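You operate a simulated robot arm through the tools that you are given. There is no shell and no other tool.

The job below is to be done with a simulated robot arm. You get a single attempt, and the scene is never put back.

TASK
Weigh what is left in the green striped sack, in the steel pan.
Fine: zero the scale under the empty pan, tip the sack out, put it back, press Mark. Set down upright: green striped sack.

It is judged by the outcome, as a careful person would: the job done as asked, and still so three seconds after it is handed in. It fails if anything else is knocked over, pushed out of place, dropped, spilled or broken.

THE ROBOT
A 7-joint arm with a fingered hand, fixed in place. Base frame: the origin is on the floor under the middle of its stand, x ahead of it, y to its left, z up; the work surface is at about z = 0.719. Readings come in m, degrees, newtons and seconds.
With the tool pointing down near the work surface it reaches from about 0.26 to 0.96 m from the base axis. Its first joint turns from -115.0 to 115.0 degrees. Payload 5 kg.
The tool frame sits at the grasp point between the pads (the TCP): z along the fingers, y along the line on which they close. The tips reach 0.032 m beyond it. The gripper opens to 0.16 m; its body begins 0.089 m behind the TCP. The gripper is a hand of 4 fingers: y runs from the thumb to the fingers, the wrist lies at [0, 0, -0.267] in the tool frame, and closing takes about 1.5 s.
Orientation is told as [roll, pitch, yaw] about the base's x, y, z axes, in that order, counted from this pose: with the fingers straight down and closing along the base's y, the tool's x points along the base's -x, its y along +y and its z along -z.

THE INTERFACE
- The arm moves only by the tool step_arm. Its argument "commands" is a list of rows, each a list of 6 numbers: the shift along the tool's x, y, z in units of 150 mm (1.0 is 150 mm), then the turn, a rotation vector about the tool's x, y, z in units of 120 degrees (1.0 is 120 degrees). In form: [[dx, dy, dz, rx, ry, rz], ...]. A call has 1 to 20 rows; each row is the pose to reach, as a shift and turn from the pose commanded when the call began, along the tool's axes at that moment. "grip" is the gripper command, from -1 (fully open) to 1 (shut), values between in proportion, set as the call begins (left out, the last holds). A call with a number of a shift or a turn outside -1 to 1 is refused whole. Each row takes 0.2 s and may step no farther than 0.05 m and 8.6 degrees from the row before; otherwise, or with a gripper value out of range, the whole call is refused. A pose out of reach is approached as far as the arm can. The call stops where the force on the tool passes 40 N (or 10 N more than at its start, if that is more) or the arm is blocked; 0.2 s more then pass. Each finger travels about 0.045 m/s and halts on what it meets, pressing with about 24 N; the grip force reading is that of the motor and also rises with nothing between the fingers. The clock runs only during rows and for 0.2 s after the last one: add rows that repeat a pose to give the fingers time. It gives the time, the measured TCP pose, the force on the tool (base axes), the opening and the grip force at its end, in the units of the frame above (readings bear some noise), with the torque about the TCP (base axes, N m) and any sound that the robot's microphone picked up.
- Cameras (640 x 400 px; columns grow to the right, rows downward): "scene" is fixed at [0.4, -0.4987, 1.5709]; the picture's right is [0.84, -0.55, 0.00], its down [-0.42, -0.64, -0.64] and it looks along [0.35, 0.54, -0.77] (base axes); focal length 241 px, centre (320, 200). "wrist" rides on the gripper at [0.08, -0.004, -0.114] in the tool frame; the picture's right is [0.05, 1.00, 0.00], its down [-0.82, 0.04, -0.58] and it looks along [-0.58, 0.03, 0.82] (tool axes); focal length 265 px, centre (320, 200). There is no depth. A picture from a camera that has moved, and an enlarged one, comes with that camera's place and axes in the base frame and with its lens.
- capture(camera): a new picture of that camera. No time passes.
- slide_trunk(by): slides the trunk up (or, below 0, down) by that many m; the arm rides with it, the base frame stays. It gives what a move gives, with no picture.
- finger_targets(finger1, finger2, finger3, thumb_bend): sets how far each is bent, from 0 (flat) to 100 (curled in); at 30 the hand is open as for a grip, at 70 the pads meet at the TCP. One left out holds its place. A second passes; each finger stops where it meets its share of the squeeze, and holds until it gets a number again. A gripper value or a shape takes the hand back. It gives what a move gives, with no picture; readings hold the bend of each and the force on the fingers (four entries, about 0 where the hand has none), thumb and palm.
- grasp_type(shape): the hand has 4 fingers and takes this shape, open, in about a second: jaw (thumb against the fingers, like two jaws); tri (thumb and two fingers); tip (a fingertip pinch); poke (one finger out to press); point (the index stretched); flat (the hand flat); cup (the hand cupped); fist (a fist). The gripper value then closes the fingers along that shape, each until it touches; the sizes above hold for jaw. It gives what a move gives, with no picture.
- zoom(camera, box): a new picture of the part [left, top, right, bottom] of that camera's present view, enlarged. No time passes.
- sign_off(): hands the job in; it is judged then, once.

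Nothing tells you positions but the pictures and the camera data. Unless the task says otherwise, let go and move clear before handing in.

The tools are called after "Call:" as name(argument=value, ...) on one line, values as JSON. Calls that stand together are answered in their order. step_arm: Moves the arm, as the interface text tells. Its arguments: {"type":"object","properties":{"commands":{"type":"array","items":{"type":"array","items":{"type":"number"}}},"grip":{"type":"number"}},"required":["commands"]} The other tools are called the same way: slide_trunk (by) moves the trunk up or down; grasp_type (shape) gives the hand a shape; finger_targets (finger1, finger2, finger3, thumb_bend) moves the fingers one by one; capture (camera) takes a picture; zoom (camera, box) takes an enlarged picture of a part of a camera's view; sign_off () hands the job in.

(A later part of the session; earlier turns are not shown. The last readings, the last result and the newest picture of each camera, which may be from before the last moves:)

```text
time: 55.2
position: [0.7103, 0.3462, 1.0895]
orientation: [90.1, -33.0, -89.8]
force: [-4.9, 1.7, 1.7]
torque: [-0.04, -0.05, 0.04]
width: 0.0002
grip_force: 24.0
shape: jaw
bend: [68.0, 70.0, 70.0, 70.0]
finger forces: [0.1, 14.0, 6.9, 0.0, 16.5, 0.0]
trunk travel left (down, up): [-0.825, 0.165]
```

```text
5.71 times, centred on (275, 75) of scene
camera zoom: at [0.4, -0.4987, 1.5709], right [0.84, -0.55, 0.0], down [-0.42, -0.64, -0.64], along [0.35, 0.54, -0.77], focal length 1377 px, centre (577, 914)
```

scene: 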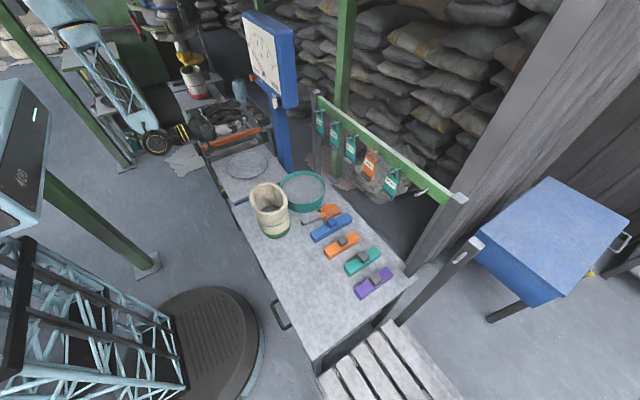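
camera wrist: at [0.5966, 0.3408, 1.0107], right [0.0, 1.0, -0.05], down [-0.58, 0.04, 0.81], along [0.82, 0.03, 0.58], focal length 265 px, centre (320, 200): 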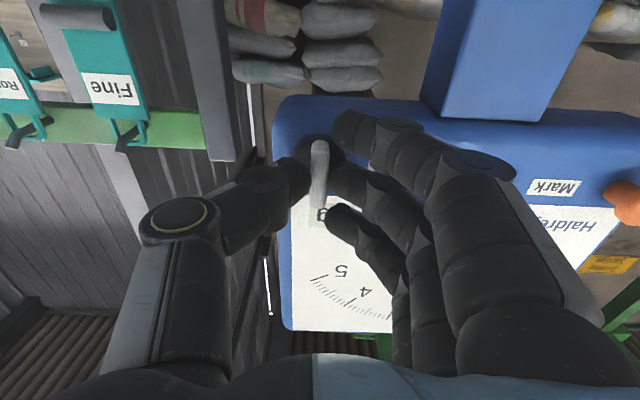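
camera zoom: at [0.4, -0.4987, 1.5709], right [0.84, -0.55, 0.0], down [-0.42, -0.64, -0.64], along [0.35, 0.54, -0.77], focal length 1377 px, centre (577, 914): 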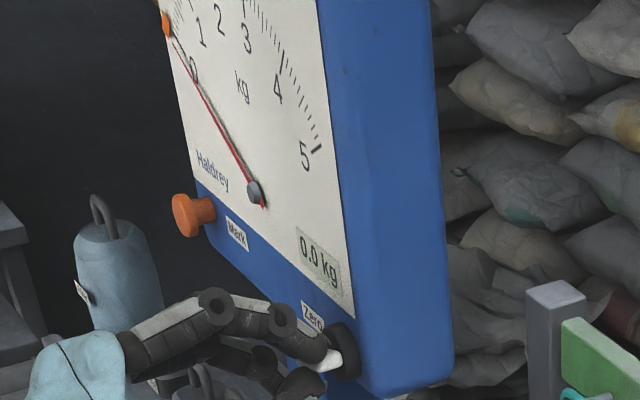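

Still 0.0 at 57°. Zooming hard on the needle versus its zero tick and on the wing.

Call:
zoom(camera="scene", box=[244, 30, 276, 64])

Call:
zoom(camera="scene", box=[265, 85, 295, 115])

```text
11.76 times, centred on (260, 47) of scene
camera zoom: at [0.4, -0.4987, 1.5709], right [0.84, -0.55, 0.0], down [-0.42, -0.64, -0.64], along [0.35, 0.54, -0.77], focal length 2835 px, centre (1026, 2000)
```

zoom: 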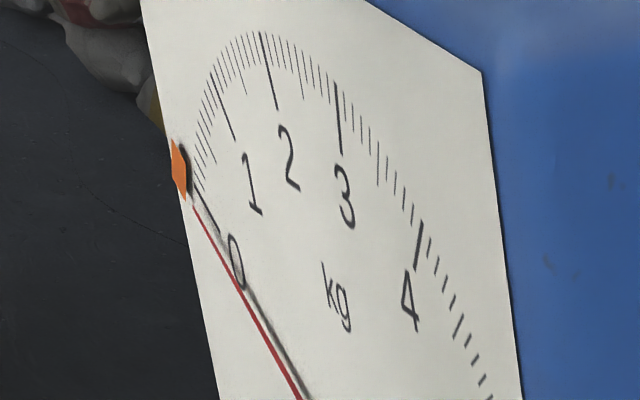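

```text
13.33 times, centred on (280, 100) of scene
camera zoom: at [0.4, -0.4987, 1.5709], right [0.84, -0.55, 0.0], down [-0.42, -0.64, -0.64], along [0.35, 0.54, -0.77], focal length 3213 px, centre (853, 1533)
```

zoom: 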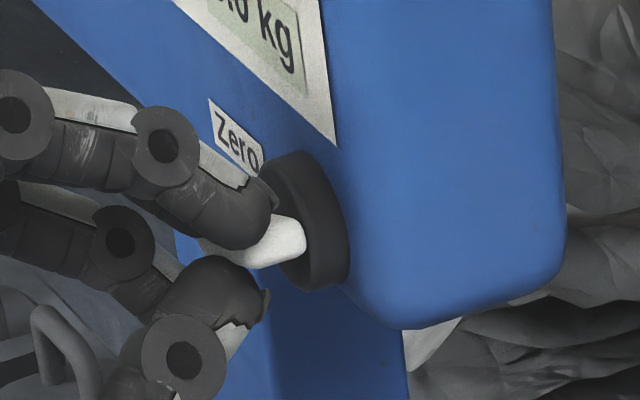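

Call:
zoom(camera="scene", box=[262, 74, 292, 100])

Call:
capture(camera="wrist")

```text
15.38 times, centred on (277, 87) of scene
camera zoom: at [0.4, -0.4987, 1.5709], right [0.84, -0.55, 0.0], down [-0.42, -0.64, -0.64], along [0.35, 0.54, -0.77], focal length 3707 px, centre (982, 1938)
```

zoom: 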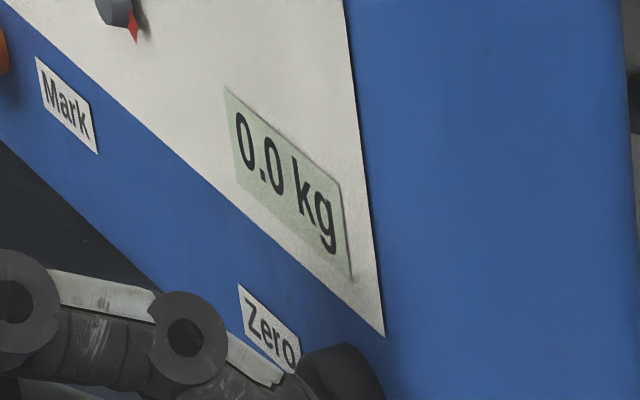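

```text
taken
camera wrist: at [0.5962, 0.4111, 1.0435], right [0.0, 0.59, 0.81], down [-0.58, -0.66, 0.48], along [0.82, -0.47, 0.34], focal length 265 px, centre (320, 200)
```

wrist: 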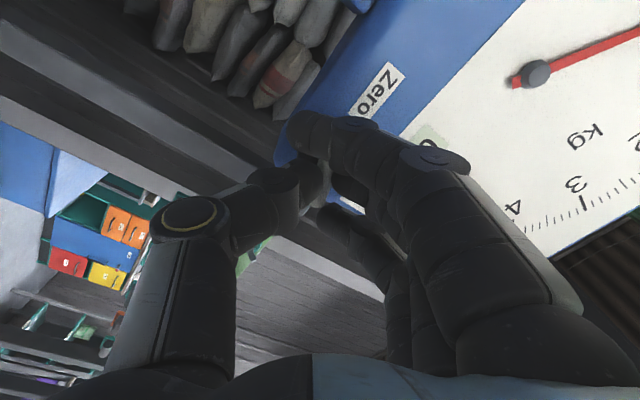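

Reading still 0.0. I'll continue a little to find the far edge so I can centre it.

Call:
step_arm(commands=[[0, 0, 0, 0, 0, 0.025], [0, 0, 0, 0, 0, 0.05]])

Call:
zoom(camera="scene", box=[262, 74, 292, 100])

Call:
zoom(camera="scene", box=[244, 30, 276, 64])

```text
time: 55.8
position: [0.7089, 0.3467, 1.0907]
orientation: [90.0, -27.0, -90.0]
force: [-4.8, 5.4, 1.6]
torque: [-0.02, -0.07, 0.13]
width: 0.0002
grip_force: 23.3
shape: jaw
bend: [68.0, 70.0, 70.0, 71.0]
finger forces: [0.0, 14.2, 6.6, 0.0, 16.0, 0.0]
trunk travel left (down, up): [-0.825, 0.165]
```

```text
15.38 times, centred on (277, 87) of scene
camera zoom: at [0.4, -0.4987, 1.5709], right [0.84, -0.55, 0.0], down [-0.42, -0.64, -0.64], along [0.35, 0.54, -0.77], focal length 3707 px, centre (982, 1938)
```

zoom: 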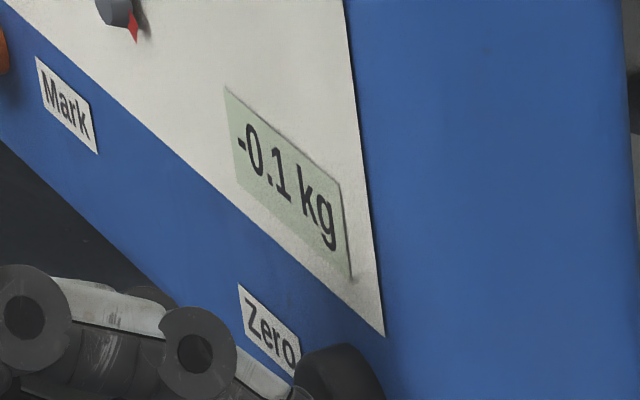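

```text
11.76 times, centred on (260, 47) of scene
camera zoom: at [0.4, -0.4987, 1.5709], right [0.84, -0.55, 0.0], down [-0.42, -0.64, -0.64], along [0.35, 0.54, -0.77], focal length 2835 px, centre (1026, 2000)
```

zoom: 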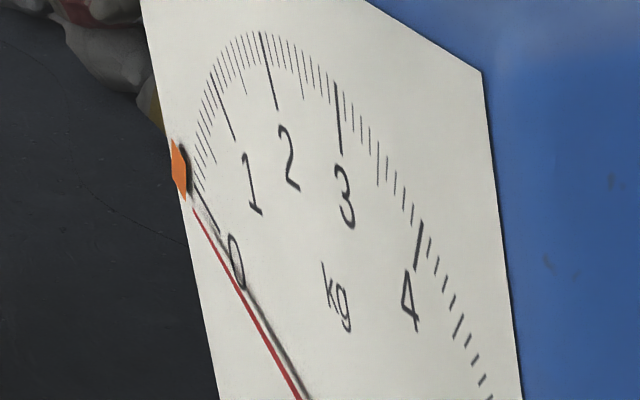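

The other edge is between 57° and 63° (-0.1). The centre is near 46.5°, so I'll turn back, watching for backlash.

Call:
step_arm(commands=[[0, 0, 0, 0, 0, -0.025]])

Call:
zoom(camera="scene", box=[262, 74, 292, 100])

Call:
step_arm(commands=[[0, 0, 0, 0, 0, -0.025]])

Call:
zoom(camera="scene", box=[262, 74, 292, 100])

```text
time: 56.2
position: [0.7105, 0.345, 1.0911]
orientation: [90.1, -30.0, -89.8]
force: [-7.5, 4.9, 0.2]
torque: [-0.02, -0.06, 0.06]
width: 0.0
grip_force: 24.0
shape: jaw
bend: [68.0, 70.0, 70.0, 71.0]
finger forces: [0.1, 14.5, 6.3, 0.0, 18.3, 0.0]
trunk travel left (down, up): [-0.825, 0.165]
```

```text
15.38 times, centred on (277, 87) of scene
camera zoom: at [0.4, -0.4987, 1.5709], right [0.84, -0.55, 0.0], down [-0.42, -0.64, -0.64], along [0.35, 0.54, -0.77], focal length 3707 px, centre (982, 1938)
```

zoom: 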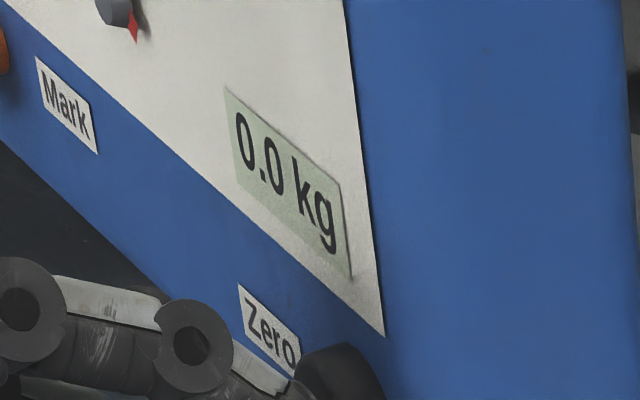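

```text
time: 56.6
position: [0.7098, 0.3455, 1.0909]
orientation: [90.1, -33.0, -89.9]
force: [-9.2, 2.4, 0.3]
torque: [-0.02, -0.04, 0.08]
width: 0.0
grip_force: 24.0
shape: jaw
bend: [68.0, 70.0, 70.0, 71.0]
finger forces: [0.1, 14.6, 6.6, 0.0, 19.1, 0.0]
trunk travel left (down, up): [-0.825, 0.165]
```

```text
15.38 times, centred on (277, 87) of scene
camera zoom: at [0.4, -0.4987, 1.5709], right [0.84, -0.55, 0.0], down [-0.42, -0.64, -0.64], along [0.35, 0.54, -0.77], focal length 3707 px, centre (982, 1938)
```

zoom: 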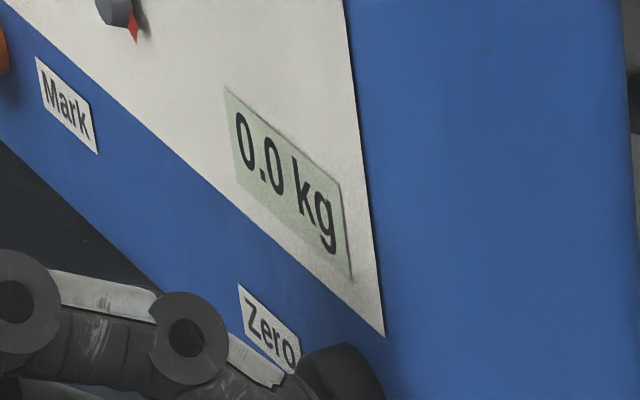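

Backlash is small. Turning back 10° to the centre of the 0.0 window (~47°).

Call:
step_arm(commands=[[0, 0, 0, 0, 0, -0.028], [0, 0, 0, 0, 0, -0.056], [0, 0, 0, 0, 0, -0.083], [0, 0, 0, 0, 0, -0.083]])

Call:
zoom(camera="scene", box=[262, 74, 292, 100])

Call:
zoom(camera="scene", box=[265, 85, 295, 115])

```text
time: 57.6
position: [0.7109, 0.3458, 1.0914]
orientation: [90.1, -43.1, -90.0]
force: [-7.2, 2.7, -3.6]
torque: [0.02, 0.04, 0.1]
width: 0.0
grip_force: 23.9
shape: jaw
bend: [68.0, 70.0, 70.0, 71.0]
finger forces: [0.1, 13.3, 5.9, 0.1, 19.9, 0.0]
trunk travel left (down, up): [-0.825, 0.165]
```

```text
15.38 times, centred on (277, 87) of scene
camera zoom: at [0.4, -0.4987, 1.5709], right [0.84, -0.55, 0.0], down [-0.42, -0.64, -0.64], along [0.35, 0.54, -0.77], focal length 3707 px, centre (982, 1938)
```

zoom: 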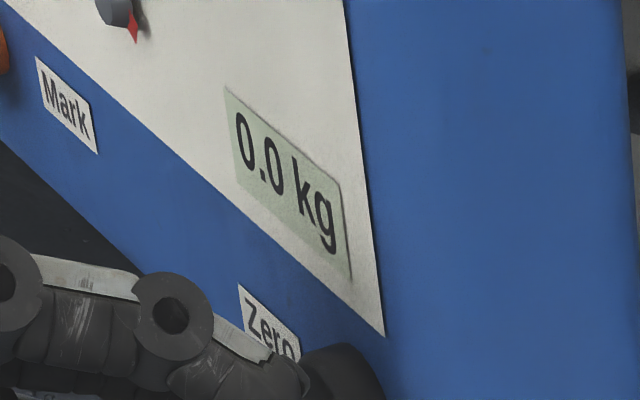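

```text
13.33 times, centred on (280, 100) of scene
camera zoom: at [0.4, -0.4987, 1.5709], right [0.84, -0.55, 0.0], down [-0.42, -0.64, -0.64], along [0.35, 0.54, -0.77], focal length 3213 px, centre (853, 1533)
```

zoom: 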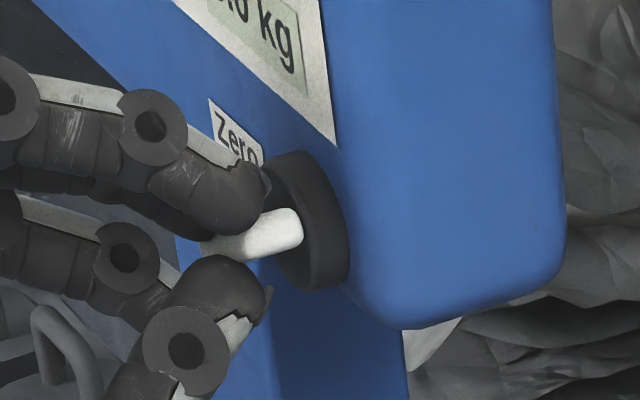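

Reading 0.0. Releasing the wing and backing straight off.

Call:
step_arm(commands=[[0, 0, 0, 0, 0, 0], [0, 0, 0, 0, 0, 0], [0, 0, 0, 0, 0, 0], [0, 0, 0, 0, 0, 0]], grip=0.5)

Call:
step_arm(commands=[[0, 0, -0.15, 0, 0, 0], [0, 0, -0.35, 0, 0, 0], [0, 0, -0.6, 0, 0, 0], [0, 0, -0.85, 0, 0, 0]])

Call:
zoom(camera="scene", box=[240, 20, 300, 115])

Call:
capture(camera="wrist")

```text
time: 58.6
position: [0.7109, 0.3444, 1.0915]
orientation: [90.1, -43.0, -90.0]
force: [1.0, 1.1, -0.4]
torque: [-0.01, 0.0, 0.01]
width: 0.0395
grip_force: 0.0
shape: jaw
bend: [73.0, 73.0, 73.0, 70.0]
finger forces: [0.0, 0.0, 0.0, 0.0, 0.0, 0.0]
trunk travel left (down, up): [-0.825, 0.165]
```

```text
time: 59.6
position: [0.583, 0.3447, 1.0902]
orientation: [90.1, -43.0, -90.1]
force: [0.2, -1.0, 0.2]
torque: [0.0, 0.01, 0.0]
width: 0.0395
grip_force: 0.0
shape: jaw
bend: [73.0, 73.0, 73.0, 70.0]
finger forces: [0.0, 0.0, 0.1, 0.0, 0.0, 0.1]
trunk travel left (down, up): [-0.825, 0.165]
```

```text
4.21 times, centred on (270, 68) of scene
camera zoom: at [0.4, -0.4987, 1.5709], right [0.84, -0.55, 0.0], down [-0.42, -0.64, -0.64], along [0.35, 0.54, -0.77], focal length 1015 px, centre (530, 758)
```

zoom: 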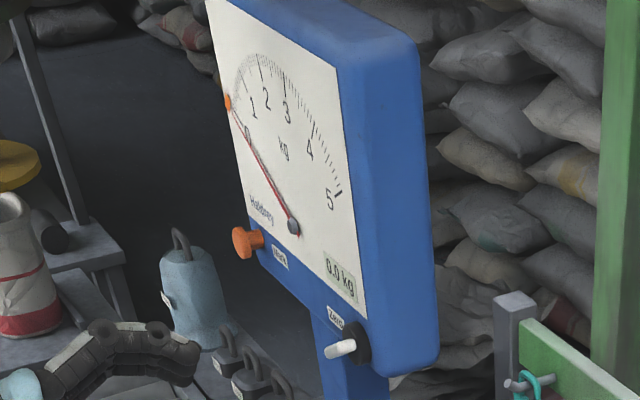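

```text
taken
camera wrist: at [0.4691, 0.4005, 1.0317], right [0.0, 0.72, 0.69], down [-0.58, -0.57, 0.59], along [0.82, -0.4, 0.42], focal length 265 px, centre (320, 200)
```

wrist: 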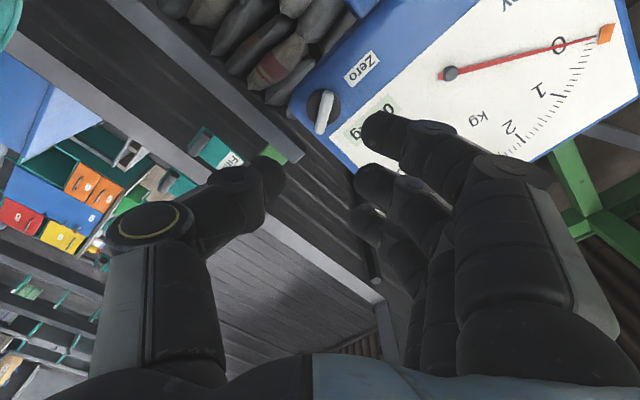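

The scale now reads 0.0 kg under the empty pan. Before choosing the sack grip, I'll test the wrist's roll range in free air here, as pouring needs a large roll; first backing away from the panel a bit.

Call:
step_arm(commands=[[0, 0, -0.1, 0, 0, 0.066], [0, 0, -0.2, 0, 0, 0.132], [0, 0, -0.2, 0, 0, 0.198], [0, 0, -0.2, 0, 0, 0.264], [0, 0, -0.2, 0, 0, 0.33], [0, 0, -0.2, 0, 0, 0.396], [0, 0, -0.2, 0, 0, 0.462], [0, 0, -0.2, 0, 0, 0.528], [0, 0, -0.2, 0, 0, 0.594], [0, 0, -0.2, 0, 0, 0.66], [0, 0, -0.2, 0, 0, 0.726]])

```text
time: 62.0
position: [0.5527, 0.3448, 1.0892]
orientation: [90.1, 44.3, -89.9]
force: [0.1, 0.0, 0.3]
torque: [-0.01, 0.02, 0.01]
width: 0.0395
grip_force: 0.0
shape: jaw
bend: [73.0, 73.0, 73.0, 70.0]
finger forces: [0.0, 0.0, 0.1, 0.0, 0.0, 0.0]
trunk travel left (down, up): [-0.825, 0.165]
```

No limit yet at +134°. Testing further.

Call:
step_arm(commands=[[0, 0, 0, 0, 0, 0.066], [0, 0, 0, 0, 0, 0.132], [0, 0, 0, 0, 0, 0.198], [0, 0, 0, 0, 0, 0.264], [0, 0, 0, 0, 0, 0.33], [0, 0, 0, 0, 0, 0.383]])

```text
time: 63.4
position: [0.5533, 0.3461, 1.089]
orientation: [-107.6, 89.9, 72.4]
force: [-0.5, 1.0, -1.4]
torque: [0.0, 0.01, 0.01]
width: 0.0394
grip_force: 0.1
shape: jaw
bend: [73.0, 73.0, 73.0, 70.0]
finger forces: [0.1, 0.0, 0.0, 0.1, 0.0, 0.0]
trunk travel left (down, up): [-0.825, 0.165]
```

Full 180° roll is available, so I can grip the sack with the camera on top and roll it to pour. Now I'll move up and around to the sack's right side, pointing the hand left (+y).

Call:
step_arm(commands=[[0.1, 0.25, -0.033, 0.0667, 0, 0], [0.2, 0.5, -0.067, 0.1333, 0, 0], [0.3, 0.75, -0.1, 0.2, 0, 0], [0.407, 1.0, -0.133, 0.267, 0, 0]])

Call:
step_arm(commands=[[0, 0.194, -0.161, 0.0667, 0, 0], [0, 0.389, -0.322, 0.1333, 0, 0], [0, 0.583, -0.482, 0.2, 0, 0], [0, 0.777, -0.643, 0.267, 0, 0]])

Call:
capture(camera="wrist")

Call:
capture(camera="scene")

```text
time: 64.4
position: [0.5372, 0.1951, 1.1518]
orientation: [-138.2, 89.7, 73.7]
force: [-1.5, 2.4, -3.9]
torque: [0.19, -0.3, -0.23]
width: 0.0399
grip_force: 0.0
shape: jaw
bend: [73.0, 73.0, 73.0, 70.0]
finger forces: [0.0, 0.0, 0.0, 0.1, 0.1, 0.1]
trunk travel left (down, up): [-0.825, 0.165]
```

```text
time: 65.0
position: [0.5665, 0.2695, 1.2302]
orientation: [-149.6, 70.3, 74.6]
force: [-1.2, -0.6, -0.5]
torque: [0.0, -0.03, 0.02]
width: 0.0397
grip_force: 0.0
shape: jaw
bend: [73.0, 73.0, 73.0, 70.0]
finger forces: [0.1, 0.0, 0.1, 0.0, 0.0, 0.1]
out of reach, approached as far as the arm can: row 1, 2, 3
trunk travel left (down, up): [-0.825, 0.165]
stopped in row 3: the arm was blocked; the commanded pose is now the measured one
```

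```text
taken
camera wrist: at [0.4763, 0.1733, 1.2745], right [0.7, -0.7, -0.12], down [-0.3, -0.14, -0.94], along [0.65, 0.7, -0.31], focal length 265 px, centre (320, 200)
```

wrist: 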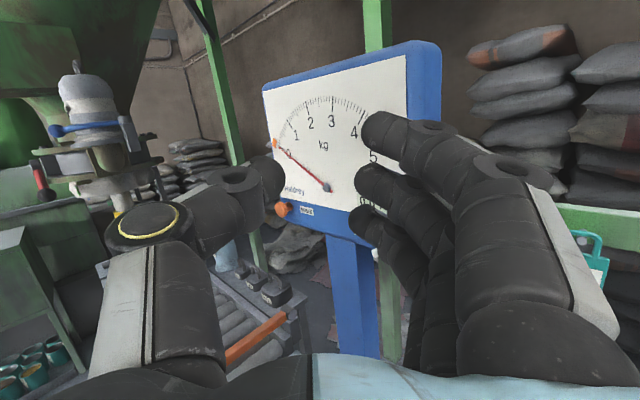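

```text
taken
```

scene: 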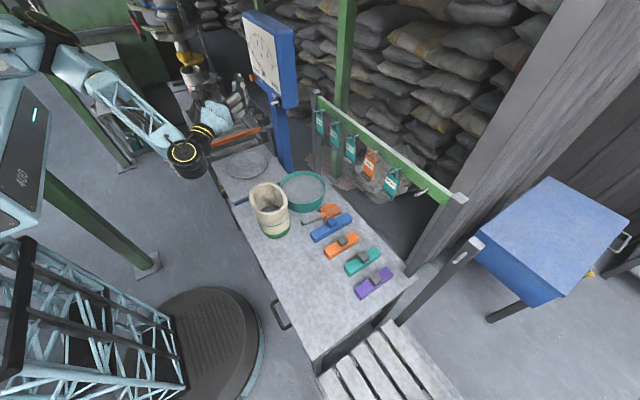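

The roll limit blocks that left-pointing posture. I'll unwind the roll and instead approach the sack from its left side, pointing right and slightly down, which suits this arm's elbow better.

Call:
step_arm(commands=[[0, 0, 0, 0, 0, -0.066], [0, 0, 0, 0, 0, -0.132], [0, 0, 0, 0, 0, -0.198], [0, 0, 0, 0, 0, -0.264], [0, 0, 0, 0, 0, -0.33], [0, 0, 0, 0, 0, -0.396], [0, 0, 0, 0, 0, -0.462], [0, 0, 0, 0, 0, -0.528], [0, 0, 0, 0, 0, -0.594], [0, 0, 0, 0, 0, -0.66], [0, 0, 0, 0, 0, -0.75]])

Call:
capture(camera="wrist")

```text
refused: row 11 steps farther than a row can; nothing moved
```

```text
taken
camera wrist: at [0.4763, 0.1733, 1.2745], right [0.7, -0.7, -0.12], down [-0.3, -0.14, -0.94], along [0.65, 0.7, -0.31], focal length 265 px, centre (320, 200)
```

wrist: 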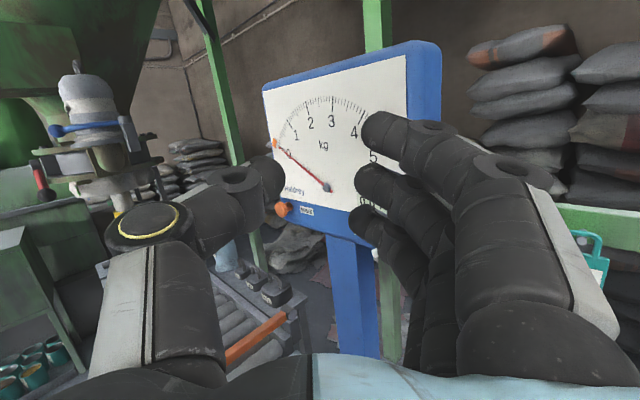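

The last row was too big a step; nothing moved. Retrying with even steps.

Call:
step_arm(commands=[[0, 0, 0, 0, 0, -0.066], [0, 0, 0, 0, 0, -0.132], [0, 0, 0, 0, 0, -0.198], [0, 0, 0, 0, 0, -0.264], [0, 0, 0, 0, 0, -0.33], [0, 0, 0, 0, 0, -0.396], [0, 0, 0, 0, 0, -0.462], [0, 0, 0, 0, 0, -0.528], [0, 0, 0, 0, 0, -0.594], [0, 0, 0, 0, 0, -0.66], [0, 0, 0, 0, 0, -0.726]])

Call:
capture(camera="wrist")

Call:
capture(camera="scene")

```text
time: 67.4
position: [0.568, 0.269, 1.2323]
orientation: [107.2, 12.3, -43.6]
force: [0.1, -0.7, 0.7]
torque: [0.02, 0.0, 0.02]
width: 0.04
grip_force: 0.0
shape: jaw
bend: [73.0, 73.0, 73.0, 70.0]
finger forces: [0.0, 0.0, 0.0, 0.1, 0.0, 0.0]
trunk travel left (down, up): [-0.825, 0.165]
```

```text
taken
camera wrist: at [0.4305, 0.2509, 1.2119], right [-0.09, -0.32, 0.94], down [0.17, -0.94, -0.3], along [0.98, 0.13, 0.14], focal length 265 px, centre (320, 200)
```

wrist: 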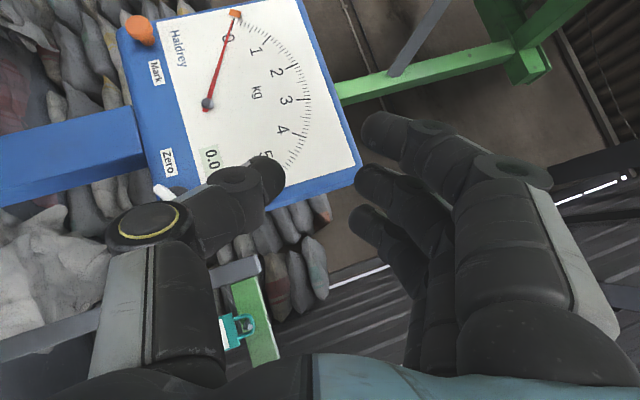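

```text
taken
```

scene: 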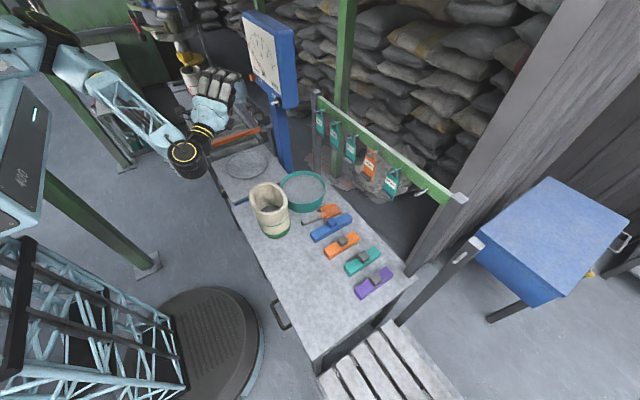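

Now I'll swing the hand to point right (-y) and slightly down, above the sack region, in free air.

Call:
step_arm(commands=[[-0.025, 0.009, -0.047, 0.0432, -0.0415, -0.0178], [-0.049, 0.019, -0.094, 0.0864, -0.0829, -0.0356], [-0.074, 0.028, -0.14, 0.1296, -0.1244, -0.0534], [-0.099, 0.037, -0.187, 0.1728, -0.1658, -0.0712], [-0.124, 0.046, -0.234, 0.216, -0.2073, -0.089], [-0.148, 0.056, -0.281, 0.2592, -0.2487, -0.1068], [-0.173, 0.065, -0.327, 0.3024, -0.2902, -0.1246], [-0.198, 0.074, -0.374, 0.3456, -0.3316, -0.1424], [-0.222, 0.083, -0.421, 0.3888, -0.3731, -0.1602], [-0.247, 0.093, -0.468, 0.432, -0.4145, -0.178], [-0.272, 0.102, -0.514, 0.4752, -0.456, -0.1958], [-0.296, 0.111, -0.561, 0.5184, -0.4974, -0.2136], [-0.321, 0.12, -0.608, 0.5616, -0.5389, -0.2314], [-0.346, 0.13, -0.655, 0.6048, -0.5803, -0.2492], [-0.371, 0.139, -0.701, 0.648, -0.6218, -0.267], [-0.395, 0.148, -0.748, 0.6912, -0.6632, -0.2848], [-0.42, 0.157, -0.795, 0.7344, -0.7047, -0.3026], [-0.445, 0.167, -0.842, 0.7776, -0.7461, -0.3204], [-0.469, 0.176, -0.888, 0.8208, -0.7876, -0.3382], [-0.494, 0.185, -0.935, 0.864, -0.829, -0.356]])

Call:
capture(camera="wrist")

Call:
capture(camera="scene")

```text
time: 71.6
position: [0.5183, 0.1181, 1.2002]
orientation: [1.1, -69.6, -91.5]
force: [0.8, 0.6, 0.1]
torque: [-0.03, 0.01, -0.01]
width: 0.0396
grip_force: 0.0
shape: jaw
bend: [73.0, 73.0, 73.0, 70.0]
finger forces: [0.0, 0.0, 0.0, 0.1, 0.1, 0.1]
out of reach, approached as far as the arm can: row 4, 5, 6, 7, 8, 9
trunk travel left (down, up): [-0.825, 0.165]
```

```text
taken
camera wrist: at [0.5165, 0.2526, 1.1651], right [1.0, 0.01, -0.04], down [0.04, 0.26, 0.97], along [0.02, -0.97, 0.26], focal length 265 px, centre (320, 200)
```

wrist: 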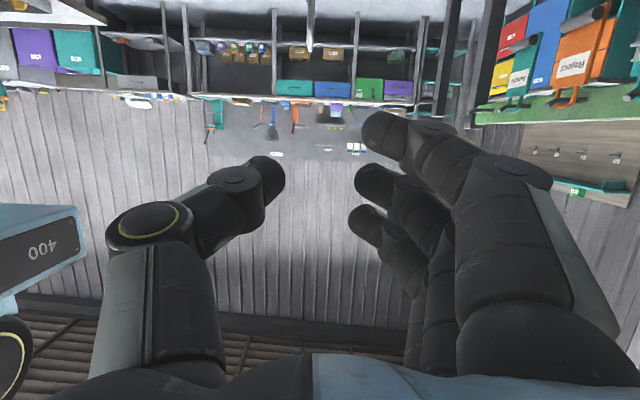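

```text
taken
```

scene: 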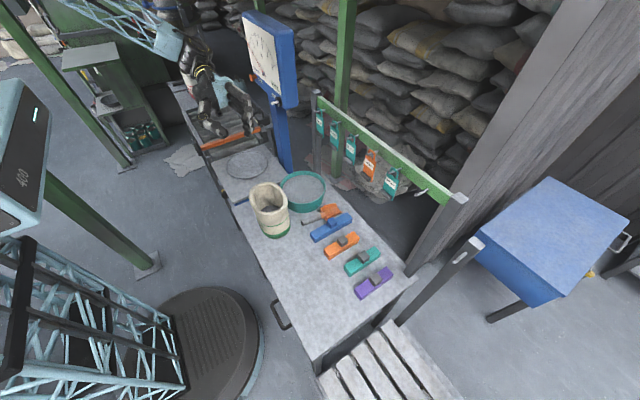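

The right-pointing posture is reachable. Testing the roll range here (needed for pouring): rolling one way first.

Call:
step_arm(commands=[[0, 0, 0, 0, 0, -0.067], [0, 0, 0, 0, 0, -0.133], [0, 0, 0, 0, 0, -0.2], [0, 0, 0, 0, 0, -0.267], [0, 0, 0, 0, 0, -0.333], [0, 0, 0, 0, 0, -0.4], [0, 0, 0, 0, 0, -0.467], [0, 0, 0, 0, 0, -0.533], [0, 0, 0, 0, 0, -0.6], [0, 0, 0, 0, 0, -0.667], [0, 0, 0, 0, 0, -0.733], [0, 0, 0, 0, 0, -0.8], [0, 0, 0, 0, 0, -0.867], [0, 0, 0, 0, 0, -0.933], [0, 0, 0, 0, 0, -1.0]])

```text
time: 74.8
position: [0.5191, 0.1163, 1.2013]
orientation: [-66.7, 27.5, 10.7]
force: [-0.7, 0.3, -1.1]
torque: [0.01, 0.02, 0.01]
width: 0.0398
grip_force: 0.0
shape: jaw
bend: [73.0, 73.0, 73.0, 70.0]
finger forces: [0.0, 0.0, 0.1, 0.0, 0.1, 0.0]
trunk travel left (down, up): [-0.825, 0.165]
```

-120° roll is fine. Trying 50° more.

Call:
step_arm(commands=[[0, 0, 0, 0, 0, -0.067], [0, 0, 0, 0, 0, -0.133], [0, 0, 0, 0, 0, -0.2], [0, 0, 0, 0, 0, -0.267], [0, 0, 0, 0, 0, -0.333], [0, 0, 0, 0, 0, -0.4], [0, 0, 0, 0, 0, -0.45]])

Call:
capture(camera="wrist")

```text
time: 76.4
position: [0.5203, 0.1174, 1.2004]
orientation: [-16.4, 68.6, 72.0]
force: [0.4, -0.3, 0.5]
torque: [-0.01, 0.02, 0.01]
width: 0.0398
grip_force: 0.1
shape: jaw
bend: [73.0, 73.0, 73.0, 70.0]
finger forces: [0.0, 0.1, 0.0, 0.0, 0.0, 0.0]
trunk travel left (down, up): [-0.825, 0.165]
```

```text
taken
camera wrist: at [0.5156, 0.1965, 1.3148], right [-1.0, 0.03, -0.05], down [0.05, 0.83, -0.56], along [0.03, -0.56, -0.83], focal length 265 px, centre (320, 200)
```

wrist: 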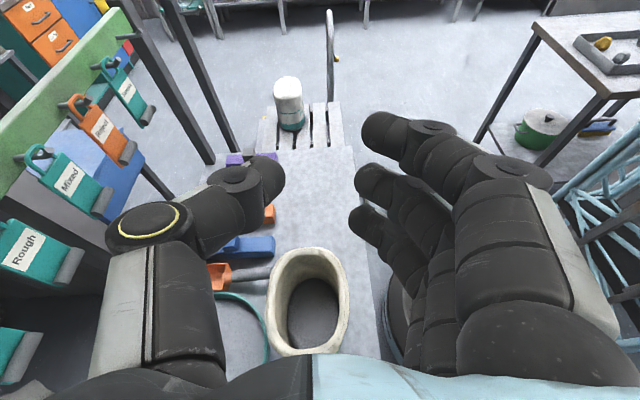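

Roll of -174° works, so pouring is possible from a right-pointing grip. This view from above is ideal to measure the sack, so I'll zoom.

Call:
zoom(camera="wrist", box=[230, 210, 390, 365])

Call:
zoom(camera="scene", box=[225, 150, 345, 250])

```text
2.58 times, centred on (310, 288) of wrist
camera zoom: at [0.5156, 0.1965, 1.3148], right [-1.0, 0.03, -0.05], down [0.05, 0.83, -0.56], along [0.03, -0.56, -0.83], focal length 685 px, centre (346, -26)
```

zoom: 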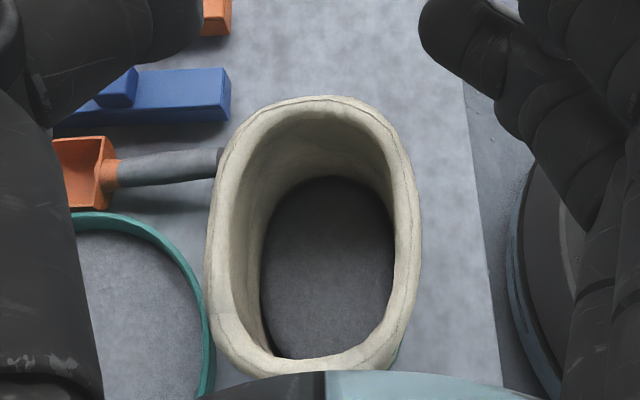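

```text
4.00 times, centred on (285, 200) of scene
camera zoom: at [0.4, -0.4987, 1.5709], right [0.84, -0.55, 0.0], down [-0.42, -0.64, -0.64], along [0.35, 0.54, -0.77], focal length 964 px, centre (460, 200)
```

zoom: 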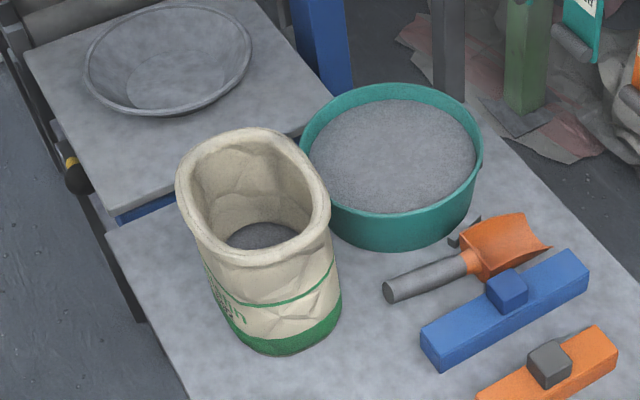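

The sack is about 0.13 × 0.165 m at the mouth (z ≈ 0.885), centre about (0.555, 0.087), narrower along x, so a grip across x fits the 0.16 m opening. I'll roll back (so the pour tips away from the robot) and open the hand fully.

Call:
step_arm(commands=[[0, 0, 0, 0, 0, 0.067], [0, 0, 0, 0, 0, 0.133], [0, 0, 0, 0, 0, 0.2], [0, 0, 0, 0, 0, 0.267], [0, 0, 0, 0, 0, 0.333], [0, 0, 0, 0, 0, 0.4], [0, 0, 0, 0, 0, 0.467], [0, 0, 0, 0, 0, 0.533], [0, 0, 0, 0, 0, 0.6], [0, 0, 0, 0, 0, 0.667], [0, 0, 0, 0, 0, 0.733], [0, 0, 0, 0, 0, 0.8], [0, 0, 0, 0, 0, 0.867], [0, 0, 0, 0, 0, 0.933], [0, 0, 0, 0, 0, 1.0]], grip=-1)

Call:
step_arm(commands=[[0, 0, 0, 0, 0, 0.067], [0, 0, 0, 0, 0, 0.133], [0, 0, 0, 0, 0, 0.2], [0, 0, 0, 0, 0, 0.267], [0, 0, 0, 0, 0, 0.333], [0, 0, 0, 0, 0, 0.4], [0, 0, 0, 0, 0, 0.45]])

Call:
capture(camera="wrist")

```text
time: 79.6
position: [0.5182, 0.1199, 1.1999]
orientation: [-65.0, -33.9, -15.1]
force: [0.8, 0.5, 0.9]
torque: [0.01, 0.01, 0.01]
width: 0.1597
grip_force: 0.1
shape: jaw
bend: [30.0, 30.0, 30.0, 30.0]
finger forces: [0.0, 0.0, 0.0, 0.1, 0.0, 0.1]
trunk travel left (down, up): [-0.825, 0.165]
```

```text
time: 81.2
position: [0.5202, 0.1183, 1.1989]
orientation: [1.5, -69.4, -92.1]
force: [0.1, -0.1, -0.4]
torque: [0.0, -0.01, 0.02]
width: 0.1597
grip_force: 0.1
shape: jaw
bend: [30.0, 30.0, 30.0, 30.0]
finger forces: [0.1, 0.0, 0.0, 0.1, 0.0, 0.1]
trunk travel left (down, up): [-0.825, 0.165]
```

```text
taken
camera wrist: at [0.5178, 0.2528, 1.1636], right [1.0, 0.01, -0.04], down [0.04, 0.26, 0.97], along [0.02, -0.97, 0.25], focal length 265 px, centre (320, 200)
```

wrist: 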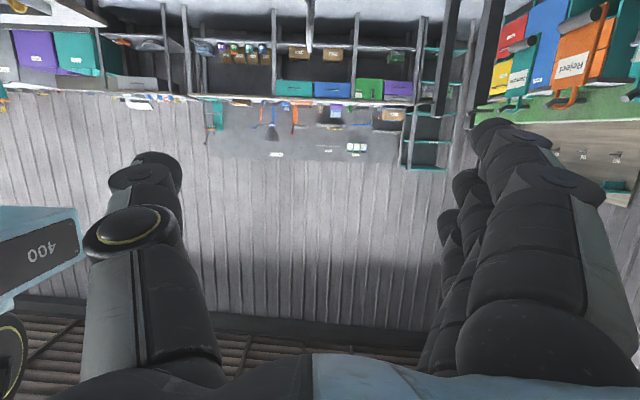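

Now setting the lateral position left of the sack with a slightly flatter tilt, then lowering with the trunk.

Call:
step_arm(commands=[[0.064, 0.076, -0.173, 0, -0.017, 0], [0.129, 0.152, -0.346, 0, -0.033, 0], [0.193, 0.228, -0.519, 0, -0.05, 0]])

Call:
slide_trunk(by=-0.2)

Call:
capture(camera="scene")

Call:
capture(camera="wrist")

```text
time: 82.0
position: [0.5542, 0.2014, 1.1982]
orientation: [1.5, -75.6, -92.1]
force: [-0.4, -0.2, 0.0]
torque: [0.0, 0.0, -0.03]
width: 0.1601
grip_force: 0.1
shape: jaw
bend: [30.0, 30.0, 30.0, 30.0]
finger forces: [0.0, 0.0, 0.1, 0.0, 0.0, 0.1]
trunk travel left (down, up): [-0.825, 0.165]
```

```text
time: 84.2
position: [0.5529, 0.1991, 0.9986]
orientation: [1.6, -75.5, -92.3]
force: [0.3, 0.6, -0.3]
torque: [-0.01, -0.03, -0.03]
width: 0.1601
grip_force: 0.1
shape: jaw
bend: [30.0, 30.0, 30.0, 30.0]
finger forces: [0.0, 0.0, 0.0, 0.1, 0.0, 0.0]
trunk travel left (down, up): [-0.625, 0.365]
```

```text
taken
```

scene: 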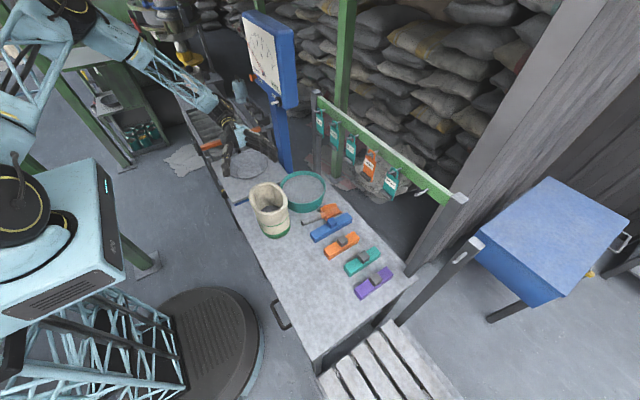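

```text
taken
camera wrist: at [0.5517, 0.3304, 0.9491], right [1.0, 0.0, -0.04], down [0.04, 0.35, 0.93], along [0.02, -0.94, 0.35], focal length 265 px, centre (320, 200)
```

wrist: 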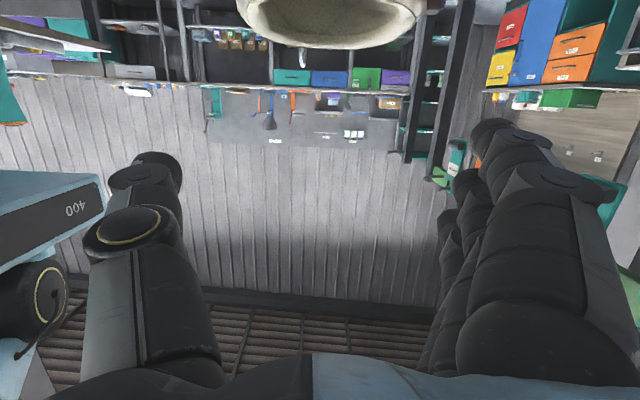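

The sack's lip appears centred between thumb and fingers. Lowering another 7.5 cm.

Call:
slide_trunk(by=-0.075)

Call:
capture(camera="wrist")

Call:
zoom(camera="scene", box=[170, 90, 330, 250])

```text
time: 85.3
position: [0.5539, 0.1995, 0.9231]
orientation: [1.6, -75.5, -92.2]
force: [0.2, -0.3, 0.7]
torque: [0.03, 0.01, 0.02]
width: 0.1598
grip_force: 0.1
shape: jaw
bend: [30.0, 30.0, 30.0, 30.0]
finger forces: [0.0, 0.1, 0.1, 0.0, 0.0, 0.0]
trunk travel left (down, up): [-0.55, 0.44]
```

```text
taken
camera wrist: at [0.5516, 0.3303, 0.8742], right [1.0, 0.0, -0.04], down [0.04, 0.35, 0.93], along [0.02, -0.94, 0.35], focal length 265 px, centre (320, 200)
```

wrist: 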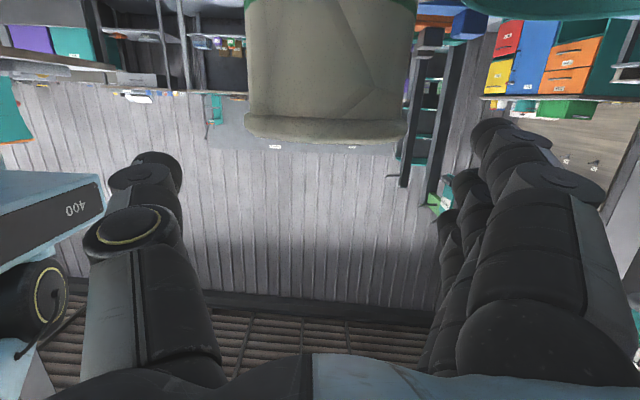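

```text
2.50 times, centred on (250, 170) of scene
camera zoom: at [0.4, -0.4987, 1.5709], right [0.84, -0.55, 0.0], down [-0.42, -0.64, -0.64], along [0.35, 0.54, -0.77], focal length 602 px, centre (495, 275)
```

zoom: 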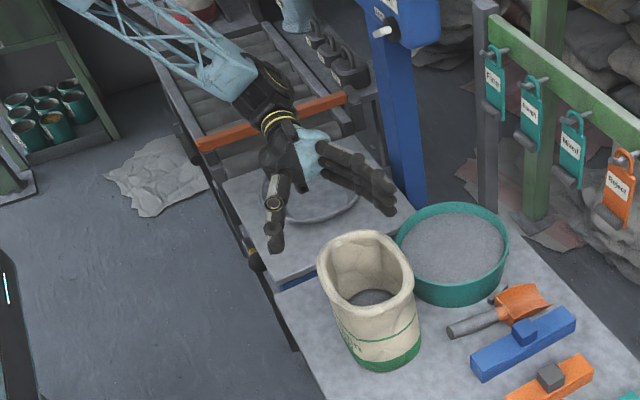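

The hand straddles the sack with ~2 cm each side. The sieve is close on the far side (rim z ≈ 0.79, x ≥ 0.63), so I'll grip a bit higher (TCP z ≈ 0.845). Going halfway diagonally first.

Call:
step_arm(commands=[[0.086, 0.01, 0.188, 0, 0, 0], [0.172, 0.02, 0.376, 0, 0, 0]])

Call:
capture(camera="wrist")

Call:
zoom(camera="scene", box=[200, 110, 330, 250])

```text
time: 85.9
position: [0.5561, 0.1522, 0.8822]
orientation: [1.8, -75.6, -92.2]
force: [-0.4, 0.3, 0.1]
torque: [-0.01, -0.02, -0.01]
width: 0.1596
grip_force: 0.1
shape: jaw
bend: [30.0, 30.0, 30.0, 30.0]
finger forces: [0.1, 0.1, 0.0, 0.1, 0.0, 0.0]
trunk travel left (down, up): [-0.55, 0.44]
```

```text
taken
camera wrist: at [0.5545, 0.2828, 0.8337], right [1.0, 0.0, -0.04], down [0.04, 0.35, 0.93], along [0.02, -0.94, 0.35], focal length 265 px, centre (320, 200)
```

wrist: 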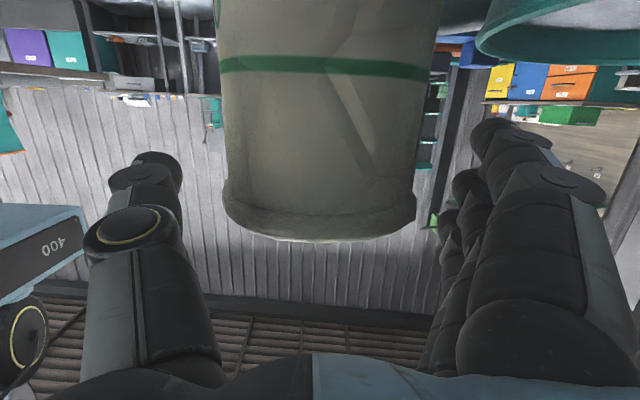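

```text
2.86 times, centred on (265, 180) of scene
camera zoom: at [0.4, -0.4987, 1.5709], right [0.84, -0.55, 0.0], down [-0.42, -0.64, -0.64], along [0.35, 0.54, -0.77], focal length 688 px, centre (477, 257)
```

zoom: 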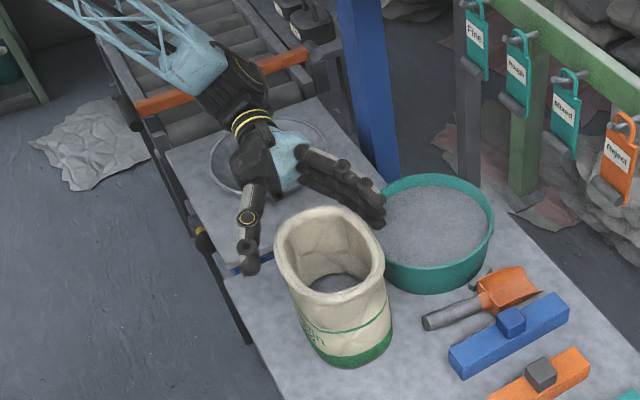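

Well centred. Completing the approach to TCP about (0.556, 0.103, 0.85), just above the sieve rim level.

Call:
step_arm(commands=[[0.042, 0.005, 0.123, 0, 0, 0], [0.083, 0.009, 0.247, 0, 0, 0], [0.125, 0.014, 0.37, 0, 0, 0]])

Call:
capture(camera="wrist")

Call:
zoom(camera="scene", box=[220, 130, 320, 240])

```text
time: 86.7
position: [0.5583, 0.1033, 0.8515]
orientation: [1.7, -75.5, -92.2]
force: [-0.1, -0.5, 0.5]
torque: [0.0, 0.0, 0.0]
width: 0.1599
grip_force: 0.1
shape: jaw
bend: [30.0, 30.0, 30.0, 30.0]
finger forces: [0.1, 0.0, 0.1, 0.0, 0.0, 0.0]
trunk travel left (down, up): [-0.55, 0.44]
```

```text
taken
camera wrist: at [0.5556, 0.2335, 0.8012], right [1.0, 0.0, -0.04], down [0.04, 0.35, 0.93], along [0.02, -0.94, 0.35], focal length 265 px, centre (320, 200)
```

wrist: 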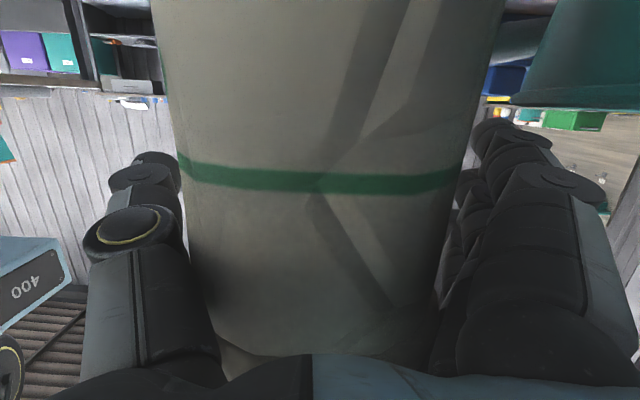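

```text
3.64 times, centred on (270, 185) of scene
camera zoom: at [0.4, -0.4987, 1.5709], right [0.84, -0.55, 0.0], down [-0.42, -0.64, -0.64], along [0.35, 0.54, -0.77], focal length 876 px, centre (502, 254)
```

zoom: 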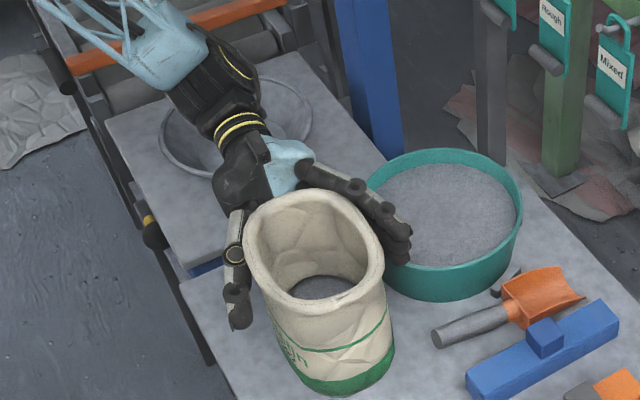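

The sack is between thumb and fingers with no contact. Closing the hand.

Call:
step_arm(commands=[[0, 0, 0, 0, 0, 0], [0, 0, 0, 0, 0, 0], [0, 0, 0, 0, 0, 0], [0, 0, 0, 0, 0, 0], [0, 0, 0, 0, 0, 0], [0, 0, 0, 0, 0, 0], [0, 0, 0, 0, 0, 0]], grip=1)

Call:
capture(camera="wrist")

Call:
zoom(camera="scene", box=[220, 130, 320, 240])

```text
time: 88.3
position: [0.5584, 0.1033, 0.8505]
orientation: [1.7, -75.5, -92.2]
force: [-1.0, -1.0, 0.0]
torque: [-0.02, -0.04, 0.0]
width: 0.1095
grip_force: 23.8
shape: jaw
bend: [69.0, 69.0, 69.0, 63.0]
finger forces: [7.0, 7.1, 6.9, 0.1, 21.9, 0.1]
trunk travel left (down, up): [-0.55, 0.44]
```

```text
taken
camera wrist: at [0.5555, 0.2335, 0.8013], right [1.0, 0.0, -0.04], down [0.04, 0.35, 0.93], along [0.02, -0.94, 0.35], focal length 265 px, centre (320, 200)
```

wrist: 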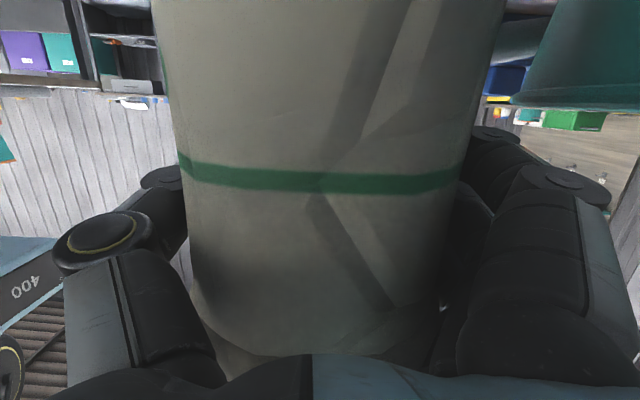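

```text
3.64 times, centred on (270, 185) of scene
camera zoom: at [0.4, -0.4987, 1.5709], right [0.84, -0.55, 0.0], down [-0.42, -0.64, -0.64], along [0.35, 0.54, -0.77], focal length 876 px, centre (502, 254)
```

zoom: 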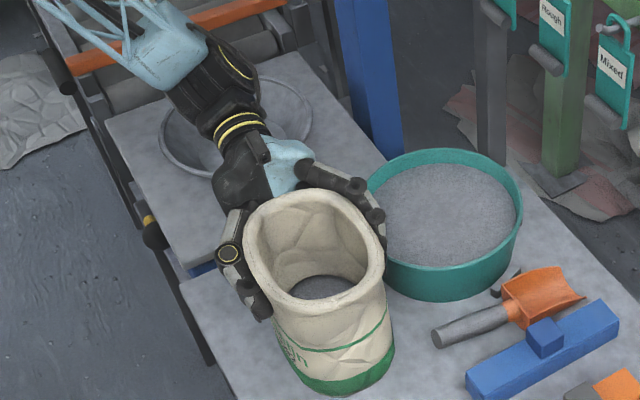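

Good grip: all three fingers and thumb loaded evenly (~22 N). Lifting 3 cm with the trunk to check hold and weight.

Call:
slide_trunk(by=0.03)

Call:
zoom(camera="scene", box=[220, 120, 320, 240])

```text
time: 89.0
position: [0.5575, 0.1032, 0.8807]
orientation: [1.6, -75.5, -92.1]
force: [0.2, 0.3, -4.7]
torque: [0.06, -0.05, 0.01]
width: 0.1096
grip_force: 24.3
shape: jaw
bend: [69.0, 69.0, 69.0, 63.0]
finger forces: [7.2, 7.1, 7.1, 0.0, 21.7, 0.0]
trunk travel left (down, up): [-0.58, 0.41]
```

```text
3.33 times, centred on (270, 180) of scene
camera zoom: at [0.4, -0.4987, 1.5709], right [0.84, -0.55, 0.0], down [-0.42, -0.64, -0.64], along [0.35, 0.54, -0.77], focal length 803 px, centre (487, 267)
```

zoom: 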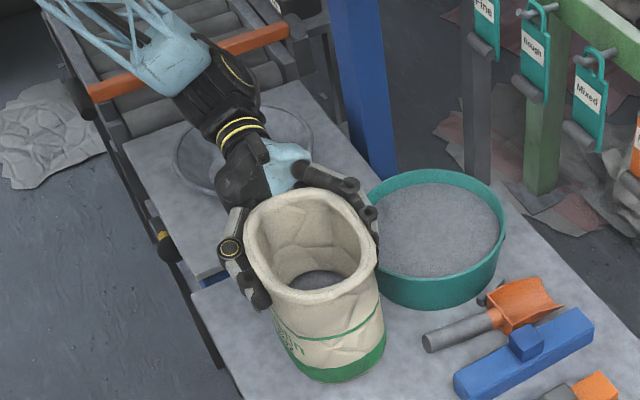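

The sack (about 0.5 kg) is held upright and steady. Raising 12 cm, then swinging about the base toward the pan.

Call:
slide_trunk(by=0.12)

Call:
step_arm(commands=[[0.037, 0.031, -0.142, -0.0161, 0, -0.0042], [0.073, 0.061, -0.283, -0.0323, 0, -0.0083], [0.111, 0.08, -0.43, -0.0484, 0, -0.0125], [0.149, 0.098, -0.577, -0.0645, 0, -0.0167], [0.189, 0.104, -0.73, -0.0807, 0, -0.0209], [0.228, 0.11, -0.883, -0.0968, 0, -0.025]])

Call:
capture(camera="scene")

```text
time: 90.5
position: [0.5581, 0.1039, 0.9995]
orientation: [1.5, -75.6, -92.2]
force: [-0.4, 0.4, -4.6]
torque: [0.09, 0.03, 0.03]
width: 0.1095
grip_force: 24.6
shape: jaw
bend: [69.0, 69.0, 69.0, 63.0]
finger forces: [7.3, 7.2, 7.2, 0.1, 21.7, 0.0]
trunk travel left (down, up): [-0.7, 0.29]
```

```text
time: 91.9
position: [0.5752, 0.2392, 1.0017]
orientation: [1.6, -75.6, -80.1]
force: [-0.4, 0.0, -4.7]
torque: [0.07, 0.01, 0.02]
width: 0.1095
grip_force: 23.9
shape: jaw
bend: [69.0, 69.0, 69.0, 63.0]
finger forces: [7.3, 7.2, 7.3, 0.0, 21.9, 0.0]
trunk travel left (down, up): [-0.7, 0.29]
```

```text
taken
```

scene: 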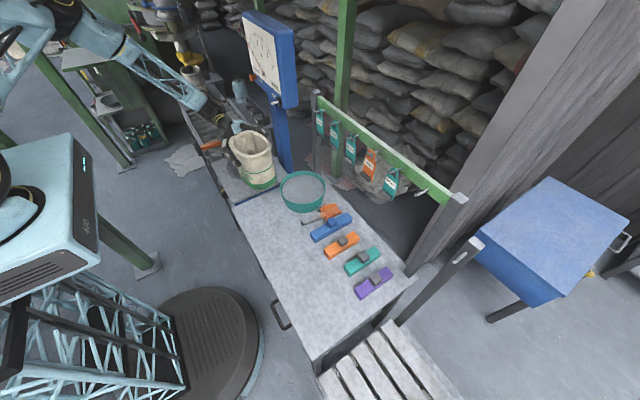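

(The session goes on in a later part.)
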